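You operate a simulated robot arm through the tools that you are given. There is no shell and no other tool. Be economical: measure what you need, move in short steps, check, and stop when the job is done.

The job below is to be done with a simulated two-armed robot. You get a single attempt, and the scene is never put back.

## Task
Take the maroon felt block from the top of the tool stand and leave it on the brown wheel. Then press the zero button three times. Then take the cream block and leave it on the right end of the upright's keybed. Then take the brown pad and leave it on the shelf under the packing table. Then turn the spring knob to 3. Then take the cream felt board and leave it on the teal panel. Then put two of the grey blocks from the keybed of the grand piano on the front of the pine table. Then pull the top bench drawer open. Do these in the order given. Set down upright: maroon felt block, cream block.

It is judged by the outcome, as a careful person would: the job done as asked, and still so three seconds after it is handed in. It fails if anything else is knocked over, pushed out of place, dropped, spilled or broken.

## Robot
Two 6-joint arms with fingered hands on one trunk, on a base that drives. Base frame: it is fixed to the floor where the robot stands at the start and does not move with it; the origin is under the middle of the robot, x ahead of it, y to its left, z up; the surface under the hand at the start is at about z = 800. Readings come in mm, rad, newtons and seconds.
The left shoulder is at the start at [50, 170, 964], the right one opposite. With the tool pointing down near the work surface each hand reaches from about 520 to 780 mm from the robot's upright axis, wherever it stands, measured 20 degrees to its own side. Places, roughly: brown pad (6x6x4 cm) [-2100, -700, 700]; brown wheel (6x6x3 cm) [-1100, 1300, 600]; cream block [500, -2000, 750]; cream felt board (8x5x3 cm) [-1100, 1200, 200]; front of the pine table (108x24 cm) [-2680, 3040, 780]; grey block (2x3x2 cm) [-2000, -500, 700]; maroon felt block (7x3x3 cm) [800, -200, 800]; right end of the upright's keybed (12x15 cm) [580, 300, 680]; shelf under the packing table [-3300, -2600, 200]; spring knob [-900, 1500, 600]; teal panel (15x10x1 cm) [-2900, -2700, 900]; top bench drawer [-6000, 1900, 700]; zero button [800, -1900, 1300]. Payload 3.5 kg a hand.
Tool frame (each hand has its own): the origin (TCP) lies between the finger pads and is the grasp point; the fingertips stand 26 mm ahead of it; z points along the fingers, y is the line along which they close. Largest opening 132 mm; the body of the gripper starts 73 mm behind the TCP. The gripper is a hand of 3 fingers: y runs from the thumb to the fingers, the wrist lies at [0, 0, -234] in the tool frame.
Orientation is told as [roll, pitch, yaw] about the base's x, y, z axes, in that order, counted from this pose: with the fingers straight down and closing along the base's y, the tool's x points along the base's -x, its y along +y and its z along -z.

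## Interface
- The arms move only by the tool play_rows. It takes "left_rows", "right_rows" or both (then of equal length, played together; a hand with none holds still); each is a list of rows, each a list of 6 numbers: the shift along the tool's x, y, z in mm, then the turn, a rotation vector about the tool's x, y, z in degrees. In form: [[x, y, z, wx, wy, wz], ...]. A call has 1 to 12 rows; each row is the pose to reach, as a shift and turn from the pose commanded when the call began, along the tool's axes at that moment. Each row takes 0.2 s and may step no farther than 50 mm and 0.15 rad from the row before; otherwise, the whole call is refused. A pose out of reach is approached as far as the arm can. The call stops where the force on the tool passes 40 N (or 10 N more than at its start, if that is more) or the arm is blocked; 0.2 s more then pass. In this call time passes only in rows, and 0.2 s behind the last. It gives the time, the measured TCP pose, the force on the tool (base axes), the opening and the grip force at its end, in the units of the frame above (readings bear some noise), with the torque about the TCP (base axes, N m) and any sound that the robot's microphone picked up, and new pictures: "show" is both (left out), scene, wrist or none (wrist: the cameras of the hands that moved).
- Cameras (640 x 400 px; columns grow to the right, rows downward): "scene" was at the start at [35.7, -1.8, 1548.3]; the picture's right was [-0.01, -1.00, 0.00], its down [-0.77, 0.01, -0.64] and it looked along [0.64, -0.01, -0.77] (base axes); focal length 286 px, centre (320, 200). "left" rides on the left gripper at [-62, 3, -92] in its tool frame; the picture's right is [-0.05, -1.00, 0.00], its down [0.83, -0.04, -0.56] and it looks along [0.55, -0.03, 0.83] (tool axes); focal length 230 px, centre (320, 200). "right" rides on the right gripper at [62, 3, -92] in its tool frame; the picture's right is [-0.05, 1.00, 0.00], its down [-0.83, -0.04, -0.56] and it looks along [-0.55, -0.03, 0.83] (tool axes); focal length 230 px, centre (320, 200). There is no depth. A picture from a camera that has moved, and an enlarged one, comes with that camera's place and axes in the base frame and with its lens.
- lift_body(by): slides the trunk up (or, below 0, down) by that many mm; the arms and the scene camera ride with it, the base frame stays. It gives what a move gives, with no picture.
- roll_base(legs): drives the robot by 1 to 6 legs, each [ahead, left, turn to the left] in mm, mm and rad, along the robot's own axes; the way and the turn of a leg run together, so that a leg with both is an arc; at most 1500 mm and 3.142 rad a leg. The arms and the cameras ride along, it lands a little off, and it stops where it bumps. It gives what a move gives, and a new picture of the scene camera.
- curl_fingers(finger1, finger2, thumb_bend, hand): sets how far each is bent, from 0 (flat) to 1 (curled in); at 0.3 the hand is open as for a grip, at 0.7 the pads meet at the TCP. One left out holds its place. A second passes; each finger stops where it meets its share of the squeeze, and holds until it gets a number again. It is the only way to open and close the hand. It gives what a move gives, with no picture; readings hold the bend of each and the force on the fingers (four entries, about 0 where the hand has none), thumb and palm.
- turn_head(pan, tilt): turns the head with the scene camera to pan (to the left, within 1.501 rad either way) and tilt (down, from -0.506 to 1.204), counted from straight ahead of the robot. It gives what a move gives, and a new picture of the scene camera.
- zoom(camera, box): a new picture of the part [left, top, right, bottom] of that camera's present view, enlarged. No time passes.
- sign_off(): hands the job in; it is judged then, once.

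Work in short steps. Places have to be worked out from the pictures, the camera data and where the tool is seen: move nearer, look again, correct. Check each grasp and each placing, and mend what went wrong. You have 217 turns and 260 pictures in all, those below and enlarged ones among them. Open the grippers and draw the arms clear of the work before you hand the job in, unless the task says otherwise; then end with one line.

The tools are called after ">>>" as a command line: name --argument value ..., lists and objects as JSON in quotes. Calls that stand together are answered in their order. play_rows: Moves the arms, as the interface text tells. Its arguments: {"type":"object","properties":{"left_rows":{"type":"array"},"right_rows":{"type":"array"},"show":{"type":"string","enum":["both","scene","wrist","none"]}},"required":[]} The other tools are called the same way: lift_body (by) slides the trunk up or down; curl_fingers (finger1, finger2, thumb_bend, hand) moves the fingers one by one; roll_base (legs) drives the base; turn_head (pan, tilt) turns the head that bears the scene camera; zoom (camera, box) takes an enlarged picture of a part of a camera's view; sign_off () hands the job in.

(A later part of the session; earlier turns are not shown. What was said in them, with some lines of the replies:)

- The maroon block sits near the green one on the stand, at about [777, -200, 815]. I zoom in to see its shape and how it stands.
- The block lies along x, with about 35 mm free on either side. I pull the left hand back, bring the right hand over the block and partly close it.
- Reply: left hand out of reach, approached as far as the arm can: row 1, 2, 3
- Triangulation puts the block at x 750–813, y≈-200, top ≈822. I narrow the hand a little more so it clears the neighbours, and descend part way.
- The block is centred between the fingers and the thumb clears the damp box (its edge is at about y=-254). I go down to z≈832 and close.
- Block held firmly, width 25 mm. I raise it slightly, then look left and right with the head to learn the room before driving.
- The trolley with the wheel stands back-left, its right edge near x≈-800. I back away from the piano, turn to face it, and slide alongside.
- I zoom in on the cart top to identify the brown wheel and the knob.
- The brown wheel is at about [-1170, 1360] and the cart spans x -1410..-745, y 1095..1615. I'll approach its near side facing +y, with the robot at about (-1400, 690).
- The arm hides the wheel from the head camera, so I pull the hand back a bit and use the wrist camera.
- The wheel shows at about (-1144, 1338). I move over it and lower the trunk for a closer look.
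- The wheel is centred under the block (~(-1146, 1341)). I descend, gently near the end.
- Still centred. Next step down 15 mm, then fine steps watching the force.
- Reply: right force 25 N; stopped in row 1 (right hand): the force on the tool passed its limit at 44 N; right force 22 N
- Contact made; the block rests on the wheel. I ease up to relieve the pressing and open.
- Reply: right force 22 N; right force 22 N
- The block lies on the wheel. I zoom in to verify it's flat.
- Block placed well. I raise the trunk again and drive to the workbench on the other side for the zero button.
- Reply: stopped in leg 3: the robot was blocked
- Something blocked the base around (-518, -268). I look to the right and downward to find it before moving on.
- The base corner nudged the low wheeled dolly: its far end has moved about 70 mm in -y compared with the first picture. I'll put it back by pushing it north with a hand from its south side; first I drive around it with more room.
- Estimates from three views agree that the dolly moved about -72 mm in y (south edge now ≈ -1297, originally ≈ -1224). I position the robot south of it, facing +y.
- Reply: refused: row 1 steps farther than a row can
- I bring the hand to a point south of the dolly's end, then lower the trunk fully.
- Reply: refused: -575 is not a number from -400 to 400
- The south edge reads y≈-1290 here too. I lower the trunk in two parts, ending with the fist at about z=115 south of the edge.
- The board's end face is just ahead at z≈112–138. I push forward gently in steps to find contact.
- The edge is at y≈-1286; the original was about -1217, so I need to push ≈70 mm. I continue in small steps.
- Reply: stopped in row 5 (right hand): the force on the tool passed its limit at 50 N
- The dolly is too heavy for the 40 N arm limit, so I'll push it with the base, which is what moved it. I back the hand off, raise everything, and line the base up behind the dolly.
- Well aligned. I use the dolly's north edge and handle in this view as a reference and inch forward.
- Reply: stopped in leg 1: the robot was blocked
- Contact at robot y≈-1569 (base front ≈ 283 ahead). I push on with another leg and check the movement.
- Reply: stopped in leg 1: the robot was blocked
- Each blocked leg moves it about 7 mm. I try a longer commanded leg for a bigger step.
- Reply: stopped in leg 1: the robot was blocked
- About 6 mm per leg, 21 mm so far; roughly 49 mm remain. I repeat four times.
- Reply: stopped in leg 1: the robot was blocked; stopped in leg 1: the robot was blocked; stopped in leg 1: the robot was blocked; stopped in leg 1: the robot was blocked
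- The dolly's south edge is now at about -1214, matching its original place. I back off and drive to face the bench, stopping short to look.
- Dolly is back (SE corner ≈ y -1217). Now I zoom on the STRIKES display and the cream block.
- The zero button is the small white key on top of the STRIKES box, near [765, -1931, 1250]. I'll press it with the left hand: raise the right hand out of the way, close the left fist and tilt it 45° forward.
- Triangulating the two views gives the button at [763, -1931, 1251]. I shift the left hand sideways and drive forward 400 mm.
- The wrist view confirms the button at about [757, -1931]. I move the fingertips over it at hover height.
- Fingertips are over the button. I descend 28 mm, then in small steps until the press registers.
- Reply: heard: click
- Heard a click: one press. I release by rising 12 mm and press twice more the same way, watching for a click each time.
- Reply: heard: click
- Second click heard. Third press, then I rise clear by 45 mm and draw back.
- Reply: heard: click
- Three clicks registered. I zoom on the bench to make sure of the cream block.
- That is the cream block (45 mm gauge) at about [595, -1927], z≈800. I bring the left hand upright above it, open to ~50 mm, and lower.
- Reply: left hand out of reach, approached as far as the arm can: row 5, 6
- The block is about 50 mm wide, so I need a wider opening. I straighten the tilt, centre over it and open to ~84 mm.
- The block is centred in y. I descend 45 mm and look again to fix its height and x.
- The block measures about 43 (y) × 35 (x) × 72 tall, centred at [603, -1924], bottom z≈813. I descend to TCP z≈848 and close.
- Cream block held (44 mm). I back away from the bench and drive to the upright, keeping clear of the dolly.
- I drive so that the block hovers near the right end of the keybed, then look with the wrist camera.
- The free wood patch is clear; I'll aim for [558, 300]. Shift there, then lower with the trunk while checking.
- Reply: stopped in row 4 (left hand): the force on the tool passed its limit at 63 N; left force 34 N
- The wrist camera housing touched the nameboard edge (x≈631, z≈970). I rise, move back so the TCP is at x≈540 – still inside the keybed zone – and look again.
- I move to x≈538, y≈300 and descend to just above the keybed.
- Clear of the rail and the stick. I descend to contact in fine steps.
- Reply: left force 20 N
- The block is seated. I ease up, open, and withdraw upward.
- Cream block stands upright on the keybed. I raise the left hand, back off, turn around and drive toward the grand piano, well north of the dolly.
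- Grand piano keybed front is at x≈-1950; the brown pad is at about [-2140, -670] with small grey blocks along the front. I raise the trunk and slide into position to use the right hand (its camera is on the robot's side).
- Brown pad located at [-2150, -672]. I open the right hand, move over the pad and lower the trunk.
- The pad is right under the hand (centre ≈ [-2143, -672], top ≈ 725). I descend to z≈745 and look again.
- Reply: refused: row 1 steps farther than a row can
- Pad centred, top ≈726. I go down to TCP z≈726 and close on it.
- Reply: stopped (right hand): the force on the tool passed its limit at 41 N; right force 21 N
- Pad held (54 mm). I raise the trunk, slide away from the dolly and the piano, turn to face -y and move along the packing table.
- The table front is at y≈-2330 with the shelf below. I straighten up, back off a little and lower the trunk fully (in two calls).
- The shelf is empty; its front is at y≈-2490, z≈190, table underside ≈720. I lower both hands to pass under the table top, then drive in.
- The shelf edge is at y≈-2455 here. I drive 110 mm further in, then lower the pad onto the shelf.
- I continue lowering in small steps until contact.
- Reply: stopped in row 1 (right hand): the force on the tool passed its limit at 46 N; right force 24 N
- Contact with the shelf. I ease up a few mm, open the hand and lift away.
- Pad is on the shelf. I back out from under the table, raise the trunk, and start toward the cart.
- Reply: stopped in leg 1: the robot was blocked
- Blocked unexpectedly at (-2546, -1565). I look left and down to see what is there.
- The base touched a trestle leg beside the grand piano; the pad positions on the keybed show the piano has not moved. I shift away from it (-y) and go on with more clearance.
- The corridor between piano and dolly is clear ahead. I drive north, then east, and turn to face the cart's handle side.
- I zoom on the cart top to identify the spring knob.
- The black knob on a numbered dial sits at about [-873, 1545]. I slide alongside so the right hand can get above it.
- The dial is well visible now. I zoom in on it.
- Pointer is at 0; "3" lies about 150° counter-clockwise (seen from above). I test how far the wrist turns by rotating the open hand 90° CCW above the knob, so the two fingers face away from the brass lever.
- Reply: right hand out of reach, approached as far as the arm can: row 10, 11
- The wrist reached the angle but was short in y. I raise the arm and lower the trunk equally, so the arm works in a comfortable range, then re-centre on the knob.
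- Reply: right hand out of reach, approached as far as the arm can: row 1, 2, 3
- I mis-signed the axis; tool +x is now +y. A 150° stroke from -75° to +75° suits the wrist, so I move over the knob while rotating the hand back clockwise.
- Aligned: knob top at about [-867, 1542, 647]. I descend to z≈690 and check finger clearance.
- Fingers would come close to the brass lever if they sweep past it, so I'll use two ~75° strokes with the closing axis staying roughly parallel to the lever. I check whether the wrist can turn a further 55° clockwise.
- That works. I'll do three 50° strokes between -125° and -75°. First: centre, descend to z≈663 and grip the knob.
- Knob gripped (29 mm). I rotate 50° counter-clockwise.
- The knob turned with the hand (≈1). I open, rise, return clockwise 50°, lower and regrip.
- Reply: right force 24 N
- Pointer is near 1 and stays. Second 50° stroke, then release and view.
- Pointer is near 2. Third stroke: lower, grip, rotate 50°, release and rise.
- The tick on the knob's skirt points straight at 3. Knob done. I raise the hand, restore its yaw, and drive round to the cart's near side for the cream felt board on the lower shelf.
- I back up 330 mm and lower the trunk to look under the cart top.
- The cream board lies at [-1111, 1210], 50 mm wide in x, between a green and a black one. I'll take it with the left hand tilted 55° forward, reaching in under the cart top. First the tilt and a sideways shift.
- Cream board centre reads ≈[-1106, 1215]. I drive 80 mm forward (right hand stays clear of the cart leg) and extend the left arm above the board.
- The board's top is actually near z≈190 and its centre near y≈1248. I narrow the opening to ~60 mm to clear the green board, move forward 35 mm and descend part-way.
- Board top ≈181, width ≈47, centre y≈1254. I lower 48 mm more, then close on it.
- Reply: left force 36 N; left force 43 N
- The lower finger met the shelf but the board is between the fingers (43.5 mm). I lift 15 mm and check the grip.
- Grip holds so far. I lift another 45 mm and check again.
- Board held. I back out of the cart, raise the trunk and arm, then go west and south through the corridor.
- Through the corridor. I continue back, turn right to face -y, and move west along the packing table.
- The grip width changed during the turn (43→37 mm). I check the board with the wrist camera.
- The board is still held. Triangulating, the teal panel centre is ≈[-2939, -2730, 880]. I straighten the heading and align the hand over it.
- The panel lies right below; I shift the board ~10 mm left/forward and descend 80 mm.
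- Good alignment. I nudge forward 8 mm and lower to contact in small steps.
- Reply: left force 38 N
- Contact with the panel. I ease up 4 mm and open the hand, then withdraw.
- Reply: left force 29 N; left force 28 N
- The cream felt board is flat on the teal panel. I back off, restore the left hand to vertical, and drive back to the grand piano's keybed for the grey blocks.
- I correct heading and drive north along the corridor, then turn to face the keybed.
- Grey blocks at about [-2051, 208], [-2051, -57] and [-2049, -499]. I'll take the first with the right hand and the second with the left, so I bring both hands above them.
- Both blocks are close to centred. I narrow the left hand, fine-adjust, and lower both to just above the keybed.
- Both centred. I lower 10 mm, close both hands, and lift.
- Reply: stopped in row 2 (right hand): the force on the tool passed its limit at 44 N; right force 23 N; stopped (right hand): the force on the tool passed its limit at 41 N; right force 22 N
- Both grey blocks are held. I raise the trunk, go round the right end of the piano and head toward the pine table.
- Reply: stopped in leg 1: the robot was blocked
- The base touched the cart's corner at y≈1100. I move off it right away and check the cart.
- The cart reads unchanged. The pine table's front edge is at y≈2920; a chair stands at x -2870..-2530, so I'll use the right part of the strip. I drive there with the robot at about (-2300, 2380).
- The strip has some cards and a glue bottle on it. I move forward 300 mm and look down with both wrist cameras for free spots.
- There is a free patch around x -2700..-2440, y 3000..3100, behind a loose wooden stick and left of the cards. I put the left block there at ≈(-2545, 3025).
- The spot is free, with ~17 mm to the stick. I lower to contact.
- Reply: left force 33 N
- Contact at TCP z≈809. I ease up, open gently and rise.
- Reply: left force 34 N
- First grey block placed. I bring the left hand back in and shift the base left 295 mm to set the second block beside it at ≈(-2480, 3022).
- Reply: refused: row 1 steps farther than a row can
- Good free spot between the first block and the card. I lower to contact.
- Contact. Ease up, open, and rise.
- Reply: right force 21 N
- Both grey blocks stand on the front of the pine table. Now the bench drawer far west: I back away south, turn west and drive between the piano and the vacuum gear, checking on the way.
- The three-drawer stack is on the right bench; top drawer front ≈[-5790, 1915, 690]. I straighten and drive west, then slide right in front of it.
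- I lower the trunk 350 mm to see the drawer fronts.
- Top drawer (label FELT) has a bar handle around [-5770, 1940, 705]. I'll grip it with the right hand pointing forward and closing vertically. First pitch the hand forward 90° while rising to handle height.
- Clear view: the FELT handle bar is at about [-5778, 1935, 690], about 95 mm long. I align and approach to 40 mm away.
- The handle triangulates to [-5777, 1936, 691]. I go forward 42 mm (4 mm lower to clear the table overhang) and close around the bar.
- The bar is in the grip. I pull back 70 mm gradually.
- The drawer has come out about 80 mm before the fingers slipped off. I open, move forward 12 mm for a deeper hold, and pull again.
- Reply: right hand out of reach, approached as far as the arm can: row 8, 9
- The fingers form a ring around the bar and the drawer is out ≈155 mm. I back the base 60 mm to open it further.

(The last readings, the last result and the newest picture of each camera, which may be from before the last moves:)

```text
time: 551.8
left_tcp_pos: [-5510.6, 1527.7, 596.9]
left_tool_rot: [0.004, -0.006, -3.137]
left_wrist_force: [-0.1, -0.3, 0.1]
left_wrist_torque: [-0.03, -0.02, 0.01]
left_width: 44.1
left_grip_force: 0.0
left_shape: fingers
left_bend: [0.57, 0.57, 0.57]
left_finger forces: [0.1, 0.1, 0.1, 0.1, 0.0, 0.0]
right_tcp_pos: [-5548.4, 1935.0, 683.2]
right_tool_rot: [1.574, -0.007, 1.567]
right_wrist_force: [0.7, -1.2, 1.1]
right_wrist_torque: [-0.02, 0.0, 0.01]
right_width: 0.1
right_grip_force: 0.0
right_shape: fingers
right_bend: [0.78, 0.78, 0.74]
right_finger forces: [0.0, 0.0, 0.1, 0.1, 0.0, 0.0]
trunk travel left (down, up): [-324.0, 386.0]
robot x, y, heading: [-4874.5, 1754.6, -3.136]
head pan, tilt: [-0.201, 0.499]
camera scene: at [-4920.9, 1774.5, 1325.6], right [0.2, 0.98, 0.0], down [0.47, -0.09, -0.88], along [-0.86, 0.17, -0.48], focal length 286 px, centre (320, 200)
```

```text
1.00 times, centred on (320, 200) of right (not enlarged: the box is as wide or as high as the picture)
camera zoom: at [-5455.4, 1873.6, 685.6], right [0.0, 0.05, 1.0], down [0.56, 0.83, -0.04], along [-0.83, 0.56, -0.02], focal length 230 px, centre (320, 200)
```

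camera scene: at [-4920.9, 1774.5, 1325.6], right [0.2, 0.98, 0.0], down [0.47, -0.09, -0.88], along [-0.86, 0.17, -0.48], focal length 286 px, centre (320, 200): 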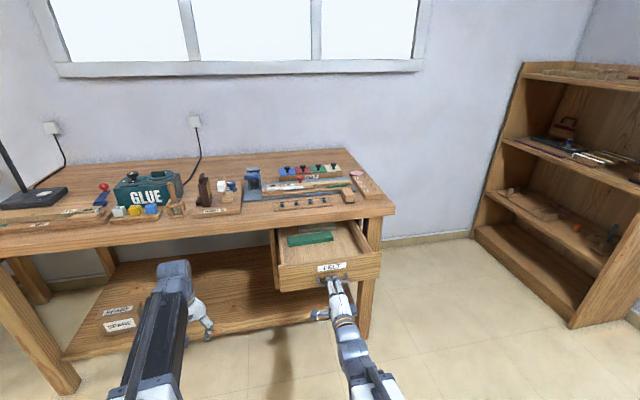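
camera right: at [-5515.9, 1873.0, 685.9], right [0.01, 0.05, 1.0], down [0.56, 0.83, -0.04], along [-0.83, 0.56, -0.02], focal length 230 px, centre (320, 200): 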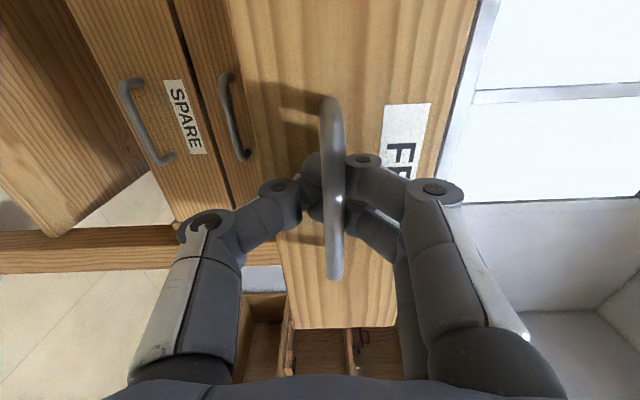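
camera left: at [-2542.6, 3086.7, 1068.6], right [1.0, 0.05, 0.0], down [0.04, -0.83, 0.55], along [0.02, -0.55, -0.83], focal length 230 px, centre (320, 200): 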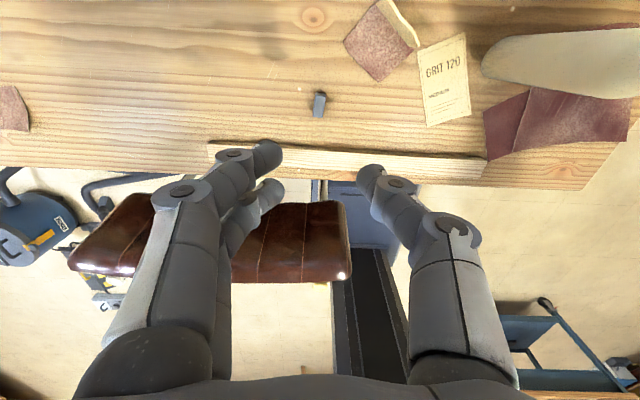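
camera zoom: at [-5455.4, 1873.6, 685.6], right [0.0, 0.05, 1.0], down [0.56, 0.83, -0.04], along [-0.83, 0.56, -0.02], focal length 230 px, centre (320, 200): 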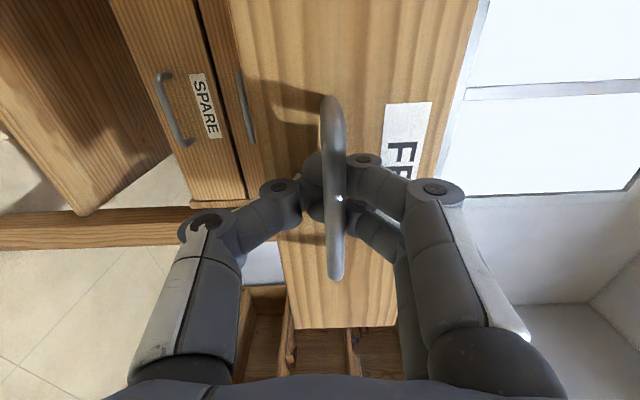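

The drawer is open about 215 mm. I open the hand and back away.

>>> curl_fingers --hand "right" --finger1 0.5 --finger2 0.5 --thumb_bend 0.5

>>> roll_base --legs '[[-220, 0, 0]]'

>>> curl_fingers --hand "right" --finger1 0.3 --finger2 0.3 --thumb_bend 0.3

>>> curl_fingers --hand "left" --finger1 0.3 --finger2 0.3 --thumb_bend 0.3

```text
time: 552.8
left_tcp_pos: [-5510.5, 1527.6, 598.3]
left_tool_rot: [0.004, -0.004, -3.138]
left_wrist_force: [-0.5, 0.3, -0.2]
left_wrist_torque: [0.02, 0.02, 0.04]
left_width: 44.0
left_grip_force: 0.1
left_shape: fingers
left_bend: [0.57, 0.57, 0.57]
left_finger forces: [0.0, 0.0, 0.0, 0.1, 0.0, 0.0]
right_tcp_pos: [-5548.7, 1935.4, 682.4]
right_tool_rot: [1.574, -0.008, 1.567]
right_wrist_force: [0.1, 0.4, -0.6]
right_wrist_torque: [0.0, -0.03, -0.01]
right_width: 66.9
right_grip_force: 0.0
right_shape: fingers
right_bend: [0.5, 0.5, 0.5]
right_finger forces: [0.0, 0.1, 0.0, 0.0, 0.0, 0.0]
trunk travel left (down, up): [-324.0, 386.0]
robot x, y, heading: [-4871.2, 1757.7, -3.142]
head pan, tilt: [-0.201, 0.499]
```

```text
time: 554.5
left_tcp_pos: [-5296.6, 1527.9, 596.3]
left_tool_rot: [0.004, -0.006, -3.135]
left_wrist_force: [-0.3, -0.2, -0.3]
left_wrist_torque: [-0.02, 0.04, -0.01]
left_width: 43.8
left_grip_force: 0.0
left_shape: fingers
left_bend: [0.57, 0.57, 0.57]
left_finger forces: [0.0, 0.0, 0.0, 0.0, 0.0, 0.0]
right_tcp_pos: [-5334.0, 1934.4, 682.1]
right_tool_rot: [1.574, -0.005, 1.57]
right_wrist_force: [-0.1, -0.3, 0.0]
right_wrist_torque: [-0.02, 0.02, -0.02]
right_width: 67.4
right_grip_force: 0.1
right_shape: fingers
right_bend: [0.5, 0.5, 0.5]
right_finger forces: [0.1, 0.0, 0.0, 0.0, 0.0, 0.1]
trunk travel left (down, up): [-324.0, 386.0]
robot x, y, heading: [-4658.7, 1761.3, -3.134]
head pan, tilt: [-0.201, 0.499]
camera scene: at [-4706.5, 1775.6, 1325.6], right [0.19, 0.98, 0.0], down [0.47, -0.09, -0.88], along [-0.86, 0.17, -0.48], focal length 286 px, centre (320, 200)
```

scene: 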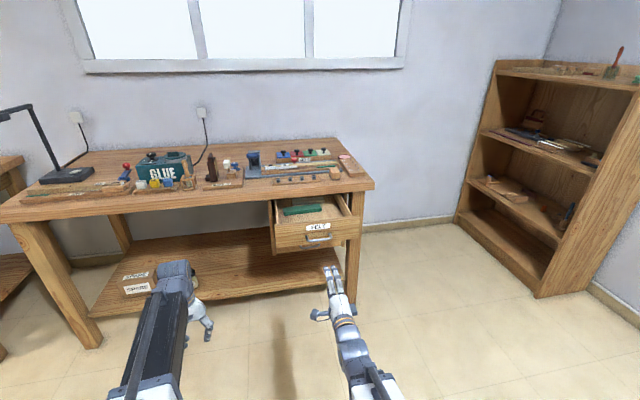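

```text
time: 555.5
left_tcp_pos: [-5297.4, 1527.7, 596.8]
left_tool_rot: [0.004, -0.006, -3.137]
left_wrist_force: [1.0, -0.4, -0.1]
left_wrist_torque: [-0.02, 0.01, 0.01]
left_width: 44.1
left_grip_force: 0.1
left_shape: fingers
left_bend: [0.57, 0.57, 0.57]
left_finger forces: [0.0, 0.0, 0.0, 0.0, 0.0, 0.1]
right_tcp_pos: [-5334.7, 1934.3, 682.1]
right_tool_rot: [1.573, -0.006, 1.568]
right_wrist_force: [0.5, -0.1, 0.3]
right_wrist_torque: [0.02, 0.05, 0.01]
right_width: 133.7
right_grip_force: 0.0
right_shape: fingers
right_bend: [0.3, 0.3, 0.3]
right_finger forces: [0.0, 0.0, 0.0, 0.0, 0.1, 0.0]
trunk travel left (down, up): [-324.0, 386.0]
robot x, y, heading: [-4654.1, 1758.8, -3.139]
head pan, tilt: [-0.201, 0.499]
```

```text
time: 556.5
left_tcp_pos: [-5297.1, 1527.8, 597.2]
left_tool_rot: [0.003, -0.003, -3.137]
left_wrist_force: [0.7, -0.1, -1.0]
left_wrist_torque: [0.03, 0.01, 0.02]
left_width: 134.0
left_grip_force: 0.0
left_shape: fingers
left_bend: [0.3, 0.3, 0.3]
left_finger forces: [0.0, 0.0, 0.0, 0.0, 0.0, 0.0]
right_tcp_pos: [-5333.1, 1935.0, 683.0]
right_tool_rot: [1.575, -0.006, 1.569]
right_wrist_force: [0.2, -0.1, -0.1]
right_wrist_torque: [0.01, 0.0, 0.01]
right_width: 134.0
right_grip_force: 0.1
right_shape: fingers
right_bend: [0.3, 0.3, 0.3]
right_finger forces: [0.0, 0.0, 0.1, 0.1, 0.1, 0.0]
trunk travel left (down, up): [-324.0, 386.0]
robot x, y, heading: [-4653.5, 1761.7, -3.136]
head pan, tilt: [-0.201, 0.499]
```

The drawer stays open, both hands are open and clear. Every step was checked as it was done, so I hand the job in.

>>> sign_off

```text
The job is handed in.
```

All eight steps were done in the order given and the job is handed in. On the way I pushed the low wheeled dolly about 70 mm; I pushed it back to within roughly a centimetre of its start, judging by the pictures. I also bumped the cart and a trestle leg by the grand piano, and neither the cart nor the piano shows any visible shift.
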